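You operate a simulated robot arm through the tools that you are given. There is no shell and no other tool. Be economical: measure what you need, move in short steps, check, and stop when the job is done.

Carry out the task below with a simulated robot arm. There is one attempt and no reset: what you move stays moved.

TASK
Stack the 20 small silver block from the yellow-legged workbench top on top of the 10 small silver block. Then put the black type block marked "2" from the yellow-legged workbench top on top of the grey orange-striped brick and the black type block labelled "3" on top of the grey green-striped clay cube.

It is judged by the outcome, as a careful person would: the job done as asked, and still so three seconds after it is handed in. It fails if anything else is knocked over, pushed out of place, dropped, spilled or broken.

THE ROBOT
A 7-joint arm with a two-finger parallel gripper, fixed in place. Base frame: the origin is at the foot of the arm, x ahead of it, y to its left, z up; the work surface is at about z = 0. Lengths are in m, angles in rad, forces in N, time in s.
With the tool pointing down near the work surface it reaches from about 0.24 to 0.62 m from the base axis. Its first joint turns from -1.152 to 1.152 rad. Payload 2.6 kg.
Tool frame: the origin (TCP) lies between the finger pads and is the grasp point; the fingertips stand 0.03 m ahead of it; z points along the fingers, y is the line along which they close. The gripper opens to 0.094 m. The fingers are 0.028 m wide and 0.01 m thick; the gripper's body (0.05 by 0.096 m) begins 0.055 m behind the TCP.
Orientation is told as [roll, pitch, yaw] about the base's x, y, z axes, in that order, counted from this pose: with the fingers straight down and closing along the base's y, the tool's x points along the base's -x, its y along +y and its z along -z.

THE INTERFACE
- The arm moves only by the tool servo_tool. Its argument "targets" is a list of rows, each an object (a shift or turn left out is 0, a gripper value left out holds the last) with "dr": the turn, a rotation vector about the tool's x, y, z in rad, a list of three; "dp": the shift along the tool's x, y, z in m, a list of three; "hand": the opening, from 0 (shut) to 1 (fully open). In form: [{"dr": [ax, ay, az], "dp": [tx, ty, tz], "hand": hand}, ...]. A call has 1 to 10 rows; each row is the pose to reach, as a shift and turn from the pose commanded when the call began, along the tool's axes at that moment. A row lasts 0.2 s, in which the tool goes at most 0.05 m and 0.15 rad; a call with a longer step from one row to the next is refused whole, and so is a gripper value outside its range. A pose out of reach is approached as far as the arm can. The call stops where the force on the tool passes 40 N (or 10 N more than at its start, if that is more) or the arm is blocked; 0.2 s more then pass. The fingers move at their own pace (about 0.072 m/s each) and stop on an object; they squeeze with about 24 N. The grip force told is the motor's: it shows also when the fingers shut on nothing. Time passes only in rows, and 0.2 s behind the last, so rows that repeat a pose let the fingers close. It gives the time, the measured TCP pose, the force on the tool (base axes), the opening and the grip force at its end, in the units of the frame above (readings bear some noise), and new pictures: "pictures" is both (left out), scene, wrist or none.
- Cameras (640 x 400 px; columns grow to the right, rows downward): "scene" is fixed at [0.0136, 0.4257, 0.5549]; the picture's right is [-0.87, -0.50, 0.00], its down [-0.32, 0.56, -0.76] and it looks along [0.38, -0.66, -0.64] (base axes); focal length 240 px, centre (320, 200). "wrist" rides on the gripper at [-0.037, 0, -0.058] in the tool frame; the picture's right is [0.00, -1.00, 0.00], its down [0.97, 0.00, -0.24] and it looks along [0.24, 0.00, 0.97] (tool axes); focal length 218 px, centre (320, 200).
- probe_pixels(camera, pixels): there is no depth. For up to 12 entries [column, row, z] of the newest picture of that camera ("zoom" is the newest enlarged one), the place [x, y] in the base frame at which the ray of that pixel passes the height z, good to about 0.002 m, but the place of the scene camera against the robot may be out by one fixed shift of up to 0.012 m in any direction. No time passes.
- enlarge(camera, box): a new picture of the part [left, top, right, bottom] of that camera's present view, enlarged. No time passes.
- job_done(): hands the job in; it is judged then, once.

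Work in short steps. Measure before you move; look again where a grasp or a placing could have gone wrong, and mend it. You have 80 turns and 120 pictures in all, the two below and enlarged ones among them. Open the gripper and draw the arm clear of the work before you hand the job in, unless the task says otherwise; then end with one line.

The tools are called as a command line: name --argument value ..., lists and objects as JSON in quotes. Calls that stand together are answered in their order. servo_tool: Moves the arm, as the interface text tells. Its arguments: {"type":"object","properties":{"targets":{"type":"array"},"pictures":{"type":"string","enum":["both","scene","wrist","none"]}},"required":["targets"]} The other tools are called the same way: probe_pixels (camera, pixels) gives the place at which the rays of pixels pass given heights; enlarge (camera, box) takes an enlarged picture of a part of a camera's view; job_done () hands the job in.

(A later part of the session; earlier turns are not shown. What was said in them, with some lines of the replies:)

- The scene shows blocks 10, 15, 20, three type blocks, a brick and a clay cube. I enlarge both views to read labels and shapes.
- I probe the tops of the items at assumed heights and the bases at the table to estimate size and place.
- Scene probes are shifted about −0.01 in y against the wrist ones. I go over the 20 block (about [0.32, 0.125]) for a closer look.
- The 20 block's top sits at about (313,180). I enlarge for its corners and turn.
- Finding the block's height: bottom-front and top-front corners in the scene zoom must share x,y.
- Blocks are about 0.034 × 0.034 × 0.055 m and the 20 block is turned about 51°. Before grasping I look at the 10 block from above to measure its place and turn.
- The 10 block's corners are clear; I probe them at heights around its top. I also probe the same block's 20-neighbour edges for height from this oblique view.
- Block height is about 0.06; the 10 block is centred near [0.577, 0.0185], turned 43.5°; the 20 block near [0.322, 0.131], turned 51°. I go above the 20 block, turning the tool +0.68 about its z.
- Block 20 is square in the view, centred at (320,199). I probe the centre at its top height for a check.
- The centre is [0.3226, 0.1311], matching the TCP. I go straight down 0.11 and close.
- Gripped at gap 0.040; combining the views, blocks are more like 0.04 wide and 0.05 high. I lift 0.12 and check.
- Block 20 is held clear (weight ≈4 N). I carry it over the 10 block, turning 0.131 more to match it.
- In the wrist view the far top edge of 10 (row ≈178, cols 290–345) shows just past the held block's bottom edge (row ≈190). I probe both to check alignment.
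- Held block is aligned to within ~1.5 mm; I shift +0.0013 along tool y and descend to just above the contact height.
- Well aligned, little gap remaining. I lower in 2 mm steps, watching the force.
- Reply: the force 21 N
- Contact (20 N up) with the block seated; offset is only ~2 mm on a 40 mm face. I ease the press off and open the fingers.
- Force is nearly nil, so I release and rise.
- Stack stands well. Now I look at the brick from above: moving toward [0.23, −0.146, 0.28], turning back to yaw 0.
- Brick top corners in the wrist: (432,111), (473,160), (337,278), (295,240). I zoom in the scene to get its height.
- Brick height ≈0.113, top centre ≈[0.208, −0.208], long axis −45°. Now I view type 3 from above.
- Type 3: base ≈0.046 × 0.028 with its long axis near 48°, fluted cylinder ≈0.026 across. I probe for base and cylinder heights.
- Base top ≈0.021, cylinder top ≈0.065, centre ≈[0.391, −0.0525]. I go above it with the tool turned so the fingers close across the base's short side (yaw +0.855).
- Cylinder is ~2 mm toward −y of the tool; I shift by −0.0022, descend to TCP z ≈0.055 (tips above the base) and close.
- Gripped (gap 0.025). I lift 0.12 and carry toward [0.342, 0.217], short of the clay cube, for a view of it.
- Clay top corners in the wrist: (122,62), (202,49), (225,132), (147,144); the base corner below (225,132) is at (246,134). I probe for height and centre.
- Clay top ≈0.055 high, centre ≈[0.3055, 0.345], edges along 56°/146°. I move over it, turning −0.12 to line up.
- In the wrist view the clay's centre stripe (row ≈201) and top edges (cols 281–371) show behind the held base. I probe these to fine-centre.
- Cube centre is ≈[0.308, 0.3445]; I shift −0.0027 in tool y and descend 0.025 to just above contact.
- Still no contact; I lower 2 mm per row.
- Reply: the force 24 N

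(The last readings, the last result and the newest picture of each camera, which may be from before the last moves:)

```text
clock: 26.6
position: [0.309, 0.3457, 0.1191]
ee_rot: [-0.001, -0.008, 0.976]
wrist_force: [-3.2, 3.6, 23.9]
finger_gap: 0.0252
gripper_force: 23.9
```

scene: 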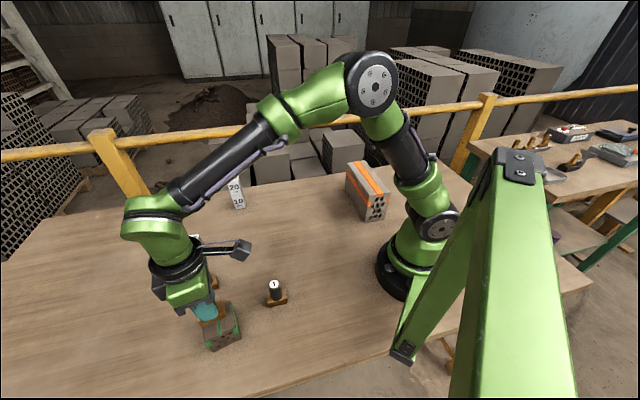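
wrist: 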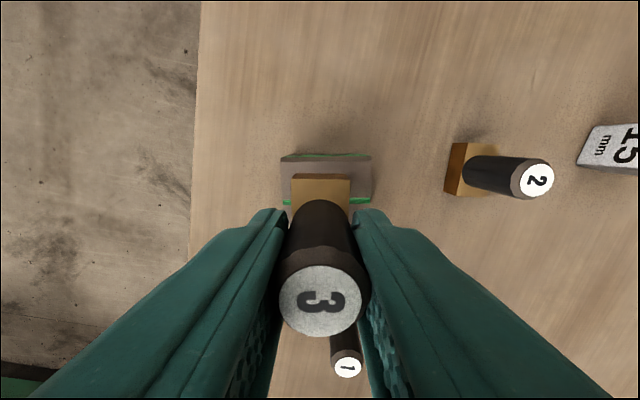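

Contact (≈24 N). I ease off before releasing.

servo_tool --targets '[{"dp": [0, 0, -0.003]}, {"dp": [0, 0, -0.004]}, {"dp": [0, 0, -0.004]}]'

enlarge --camera "scene" --box '[172, 280, 268, 360]'

```text
clock: 27.4
position: [0.3073, 0.342, 0.1191]
ee_rot: [0.0, 0.003, 0.973]
wrist_force: [0.4, 0.0, -1.5]
finger_gap: 0.0255
gripper_force: 23.7
```

scene: 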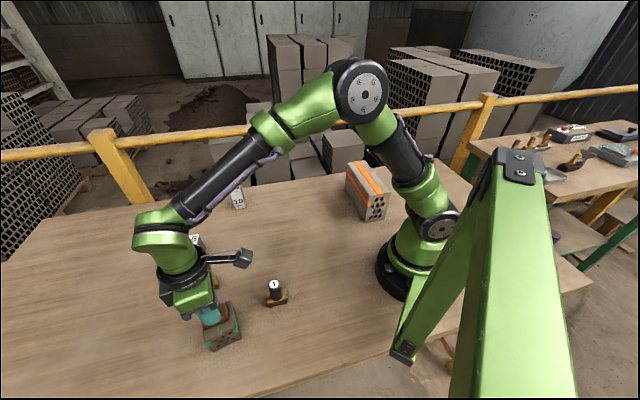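
wrist: 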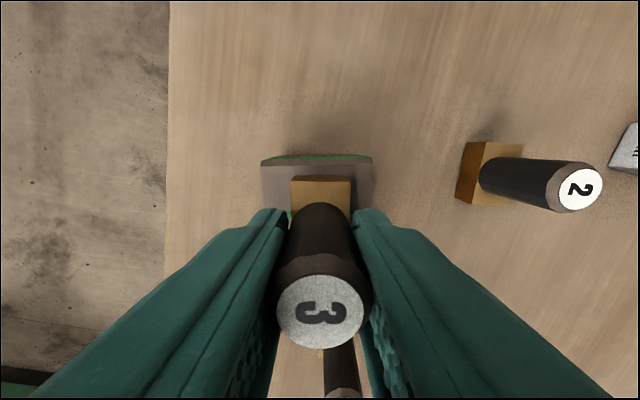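

```text
5.00 times, centred on (220, 320) of scene
```

zoom: 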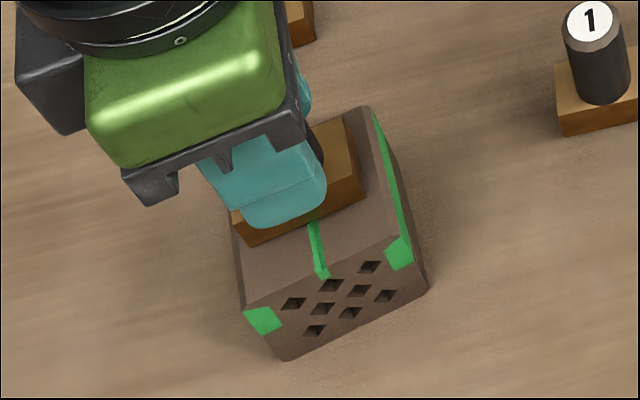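

It sits near-centred on the cube. I lower 1 mm, open, and rise.

servo_tool --targets '[{"dp": [0, 0, 0.0012]}, {"dp": [0, 0, 0.0012]}, {"dp": [0, 0, 0.0012], "hand": 0.5}, {"dp": [0, 0, 0.0012], "hand": 0.7}, {"dp": [0, 0, 0.0012], "hand": 0.7}, {"dp": [0, 0, -0.03]}, {"dp": [0, 0, -0.07]}, {"dp": [0, 0, -0.11], "hand": 1}, {"dp": [0, 0, -0.11]}]'

enlarge --camera "scene" --box '[172, 270, 268, 360]'

```text
clock: 29.4
position: [0.3074, 0.3455, 0.2296]
ee_rot: [0.0, 0.0, 0.975]
wrist_force: [-0.8, 0.4, 0.2]
finger_gap: 0.0939
gripper_force: 0.1
```

scene: 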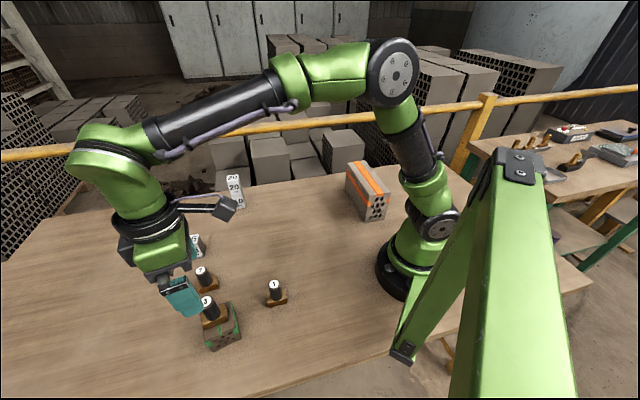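
wrist: 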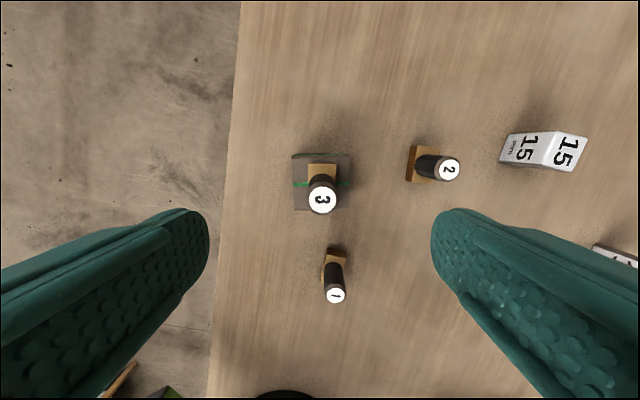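

```text
4.44 times, centred on (220, 315) of scene
```

zoom: 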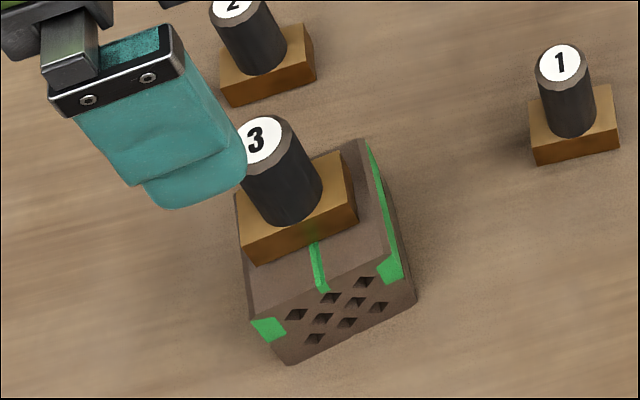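

Type 3 stands well on the clay cube. Next I move over type 2 (seen at about (425,165)).

servo_tool --targets '[{"dp": [-0.0015, -0.036, 0.0]}, {"dp": [-0.003, -0.072, 0.01]}, {"dp": [-0.006, -0.1078, 0.03]}, {"dp": [-0.006, -0.1078, 0.05]}, {"dp": [-0.006, -0.1078, 0.05]}]' --pictures "wrist"

enlarge --camera "wrist" --box '[256, 110, 400, 200]'

```text
clock: 30.6
position: [0.3987, 0.2886, 0.1777]
ee_rot: [0.0, 0.0, 0.975]
wrist_force: [-0.5, 0.8, -0.1]
finger_gap: 0.0939
gripper_force: 0.1
```

wrist: 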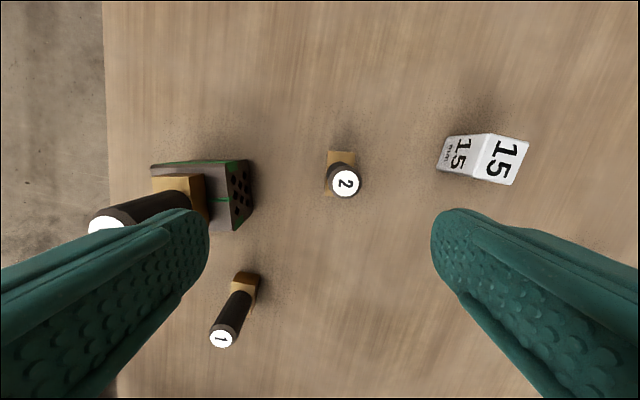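

```text
4.44 times, centred on (328, 155) of wrist
```

zoom: 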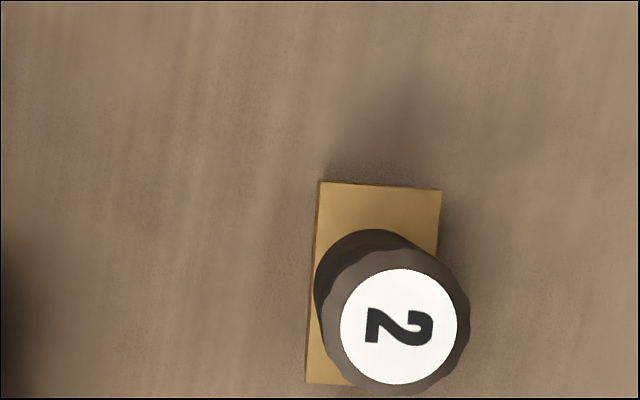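

probe_pixels --camera "wrist" --pixels '[[344.8, 183, 0.065], [341.5, 152, 0.021], [326.5, 151, 0.021], [323.5, 196, 0.021]]'

```text
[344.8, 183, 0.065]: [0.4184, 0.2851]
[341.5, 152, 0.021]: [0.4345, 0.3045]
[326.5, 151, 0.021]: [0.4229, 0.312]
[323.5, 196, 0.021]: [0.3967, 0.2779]
```

Type 2's centre is ≈[0.4195, 0.286], turned ~4° from the tool. I move over it and turn +0.065.

servo_tool --targets '[{"dp": [-0.0043, -0.0093, 0.02], "dr": [0, 0, 0.033]}, {"dp": [-0.0086, -0.0186, 0.048], "dr": [0, 0, 0.065]}, {"dp": [-0.0086, -0.0186, 0.048], "dr": [0, 0, 0.065]}]' --pictures "wrist"

enlarge --camera "wrist" --box '[240, 150, 400, 250]'

```text
clock: 31.4
position: [0.421, 0.2854, 0.1327]
ee_rot: [-0.001, 0.001, 0.91]
wrist_force: [0.2, 0.3, -0.8]
finger_gap: 0.0939
gripper_force: 0.0
```

wrist: 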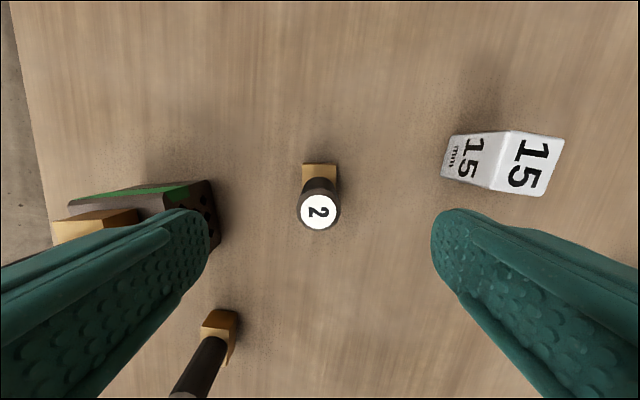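

```text
4.00 times, centred on (320, 200) of wrist
```

zoom: 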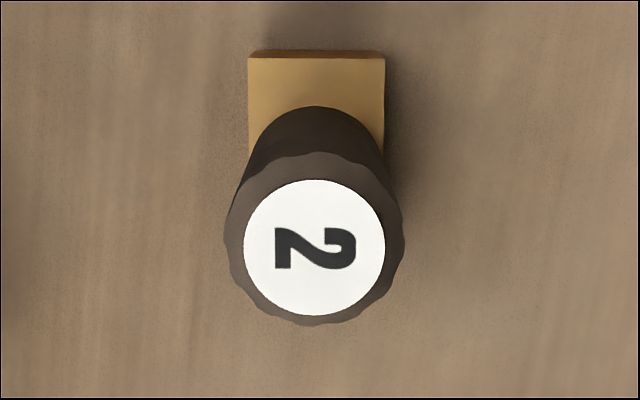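

Centred (col ≈318.7), same view as type 3 had; neighbours are >3 cm from the fingers. I descend 0.075 and close.

servo_tool --targets '[{"dp": [0, 0.0006, 0.03]}, {"dp": [0, 0.0006, 0.06]}, {"dp": [0, 0.0006, 0.074]}, {"dp": [0, 0.0006, 0.074], "hand": 0.5}, {"dp": [0, 0.0006, 0.074], "hand": 0.1}, {"dp": [0, 0.0006, 0.074], "hand": 0.1}, {"dp": [0, 0.0006, 0.074], "hand": 0.1}, {"dp": [0, 0.0006, 0.074], "hand": 0.1}]'

```text
clock: 33.2
position: [0.4187, 0.2867, 0.0588]
ee_rot: [-0.001, 0.0, 0.911]
wrist_force: [-0.2, 0.9, 0.2]
finger_gap: 0.0255
gripper_force: 23.6
```

scene: 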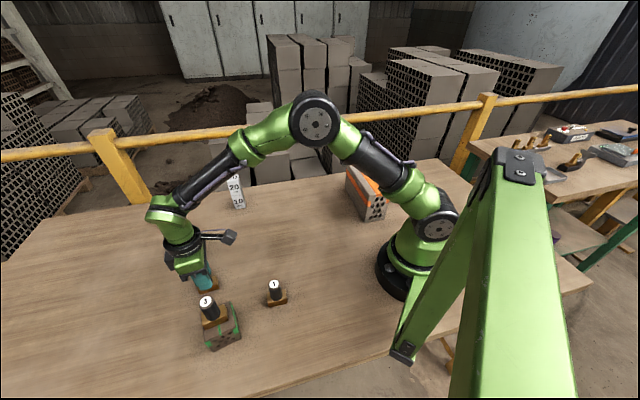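
wrist: 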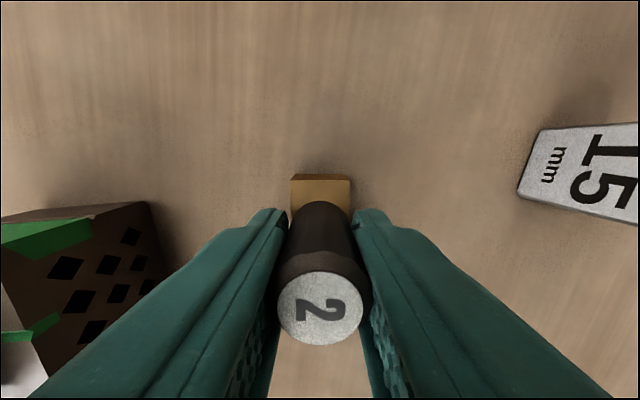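

Type 2 is gripped. I lift 0.19 and begin the carry toward the brick, turning as I go.

servo_tool --targets '[{"dp": [0, 0, -0.03]}, {"dp": [0, 0, -0.075]}, {"dp": [0, 0, -0.12]}, {"dp": [0, 0, -0.165]}, {"dp": [0, 0, -0.19]}, {"dp": [0.0416, -0.0109, -0.19], "dr": [0, 0, 0.14]}, {"dp": [0.0832, -0.0218, -0.19], "dr": [0, 0, 0.28]}, {"dp": [0.1247, -0.0327, -0.19], "dr": [0, 0, 0.42]}, {"dp": [0.1663, -0.0437, -0.19], "dr": [0, 0, 0.56]}, {"dp": [0.2079, -0.0546, -0.19], "dr": [0, 0, 0.7]}]' --pictures "scene"

```text
clock: 35.4
position: [0.3383, 0.0861, 0.2484]
ee_rot: [-0.001, -0.001, 0.207]
wrist_force: [-0.2, -0.5, -2.0]
finger_gap: 0.0254
gripper_force: 24.4
```

scene: 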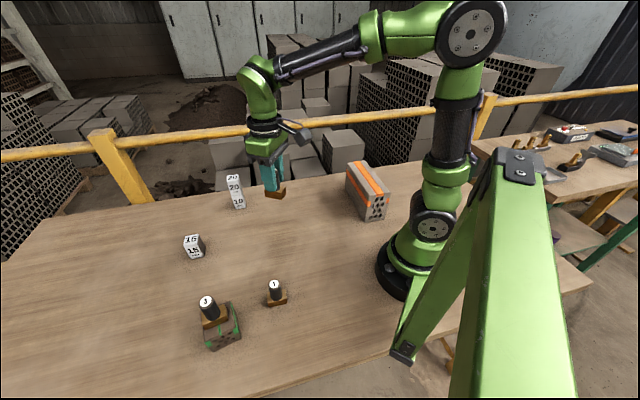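

Carry going well. I continue to above the brick's centre with the tool turned to yaw −0.78 (base along the brick).

servo_tool --targets '[{"dp": [0.0233, -0.0327, 0], "dr": [0, 0, 0.124]}, {"dp": [0.0466, -0.0653, 0], "dr": [0, 0, 0.248]}, {"dp": [0.07, -0.098, 0], "dr": [0, 0, 0.372]}, {"dp": [0.0933, -0.1307, 0], "dr": [0, 0, 0.496]}, {"dp": [0.1166, -0.1633, 0], "dr": [0, 0, 0.62]}, {"dp": [0.14, -0.196, 0], "dr": [0, 0, 0.744]}, {"dp": [0.1633, -0.2287, 0], "dr": [0, 0, 0.868]}, {"dp": [0.1866, -0.2613, 0], "dr": [0, 0, 0.992]}, {"dp": [0.1866, -0.2613, 0], "dr": [0, 0, 0.992]}]'

enlarge --camera "scene" --box '[310, 120, 430, 235]'

```text
clock: 37.4
position: [0.2096, -0.2079, 0.2492]
ee_rot: [-0.001, 0.0, -0.783]
wrist_force: [0.0, 0.0, -1.2]
finger_gap: 0.0252
gripper_force: 23.9
```

scene: 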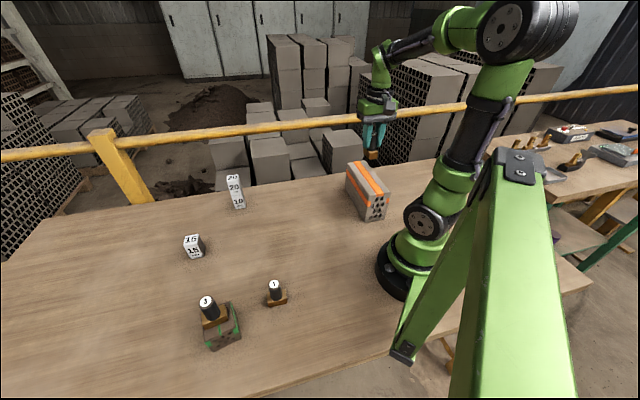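
wrist: 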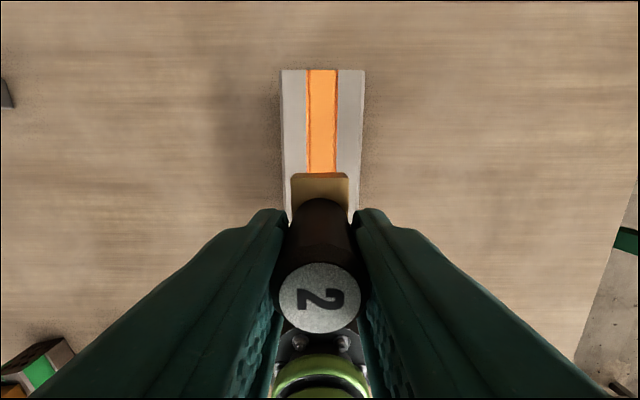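

```text
3.48 times, centred on (370, 178) of scene
```

zoom: 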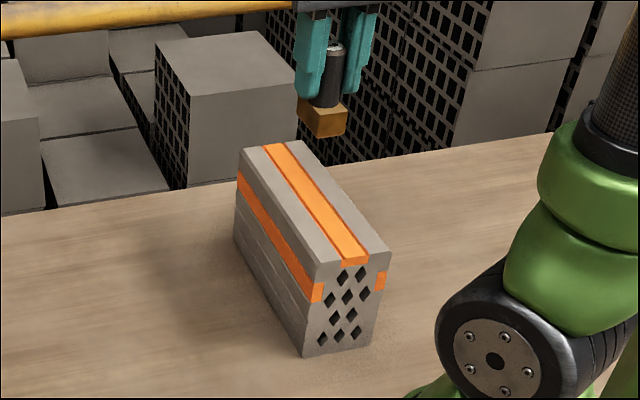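

Brick's top lies straight under (edges cols 283–366, stripe mid ≈322, far end row ≈70). I probe the far end to verify the lengthwise position.

probe_pixels --camera "wrist" --pixels '[[283, 70, 0.113], [366, 70, 0.113], [322, 70, 0.113], [322, 170, 0.113], [320, 170, 0.113]]'

```text
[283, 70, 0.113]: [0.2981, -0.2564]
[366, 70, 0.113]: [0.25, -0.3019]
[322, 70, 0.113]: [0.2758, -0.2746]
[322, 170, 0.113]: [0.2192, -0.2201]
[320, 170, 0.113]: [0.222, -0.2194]
```

Lengthwise it's centred. I shift −0.0015 in tool y and descend to z ≈0.187.

servo_tool --targets '[{"dp": [0, -0.0015, 0.02]}, {"dp": [0, -0.0015, 0.04]}, {"dp": [0, -0.0015, 0.055]}, {"dp": [0, -0.0015, 0.062]}, {"dp": [0, -0.0015, 0.062]}]' --pictures "wrist"

enlarge --camera "scene" --box '[320, 130, 420, 225]'

```text
clock: 38.6
position: [0.2062, -0.2079, 0.1857]
ee_rot: [0.001, 0.0, -0.783]
wrist_force: [-0.4, -0.3, -0.9]
finger_gap: 0.0254
gripper_force: 24.0
```

wrist: 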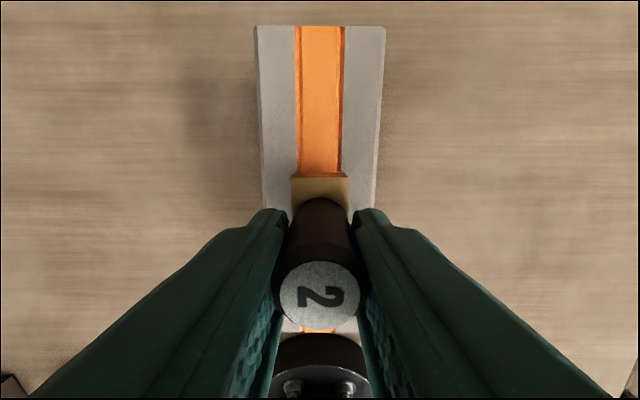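

```text
4.21 times, centred on (370, 178) of scene
```

zoom: 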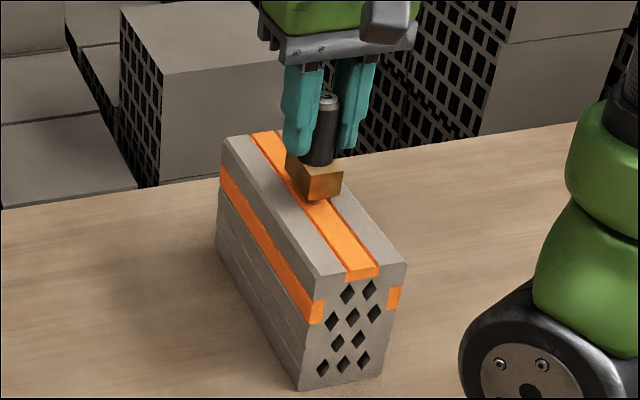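

Aligned over the stripe. I lower slowly, 2.5 mm per row.

servo_tool --targets '[{"dp": [0, 0, 0.0025]}, {"dp": [0, 0, 0.005]}, {"dp": [0, 0, 0.0075]}, {"dp": [0, 0, 0.0095]}]' --pictures "none"

```text
clock: 39.6
position: [0.2072, -0.2083, 0.1764]
ee_rot: [0.0, 0.0, -0.782]
wrist_force: [-2.3, 2.2, 7.0]
finger_gap: 0.0252
gripper_force: 24.0
```

Light contact (≈9 N). I ease 1 mm, release and rise.

servo_tool --targets '[{"dp": [0, 0, -0.001]}, {"dp": [0, 0, -0.001]}, {"dp": [0, 0, -0.001], "hand": 0.5}, {"dp": [0, 0, -0.001], "hand": 0.7}, {"dp": [0, 0, -0.001], "hand": 0.7}, {"dp": [0, 0, -0.03]}, {"dp": [0, 0, -0.07]}, {"dp": [0, 0, -0.11], "hand": 1}, {"dp": [0, 0, -0.11]}]'

enlarge --camera "scene" --box '[320, 130, 420, 225]'

```text
clock: 41.6
position: [0.2096, -0.2086, 0.2874]
ee_rot: [-0.001, -0.001, -0.783]
wrist_force: [0.1, -0.1, -0.1]
finger_gap: 0.094
gripper_force: 0.1
```

scene: 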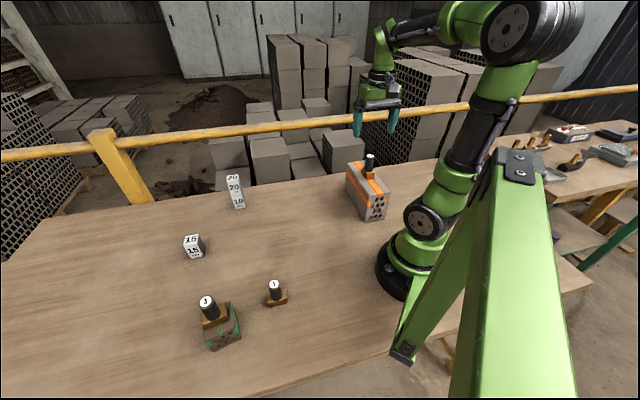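
wrist: 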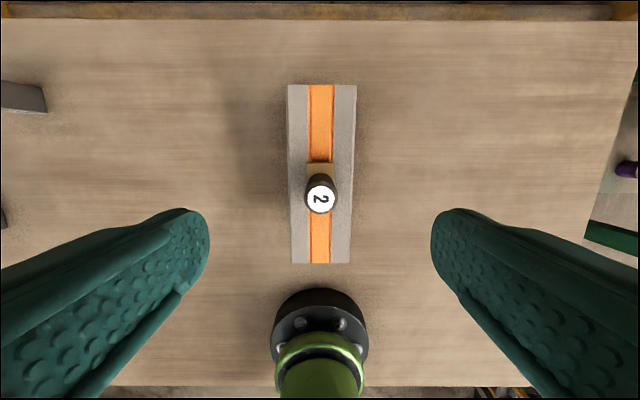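

```text
4.21 times, centred on (370, 178) of scene
```

zoom: 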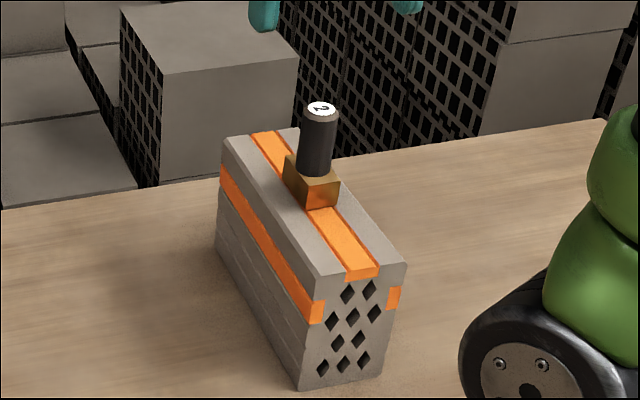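

All three placements stand. I draw the arm up and away from the brick.

servo_tool --targets '[{"dp": [0, 0, -0.04]}, {"dp": [0, 0.04, -0.05]}, {"dp": [0, 0.08, -0.06]}, {"dp": [0, 0.12, -0.07]}, {"dp": [0, 0.16, -0.07]}, {"dp": [0, 0.16, -0.07]}]' --pictures "scene"

```text
clock: 43.0
position: [0.3191, -0.095, 0.3565]
ee_rot: [0.0, 0.002, -0.782]
wrist_force: [0.7, 0.6, -0.6]
finger_gap: 0.0939
gripper_force: 0.0
```

scene: 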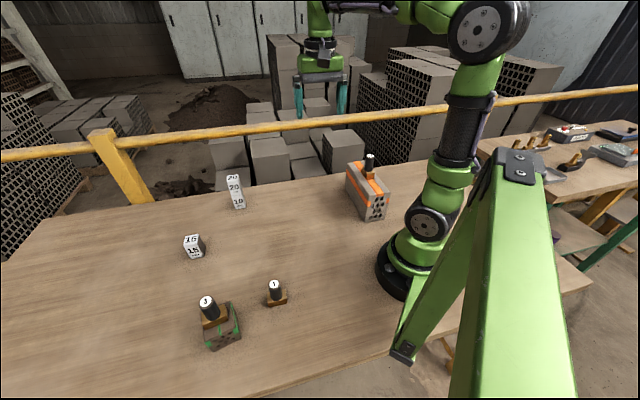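

The arm is clear with the gripper open, and everything is in place; handing in.

job_done

```text
The job is handed in.
```

I put the 20 block on the 10 block, type block 2 on the orange-striped brick and type block 3 on the green-striped clay cube; all three were standing in the last picture, with nothing else moved.
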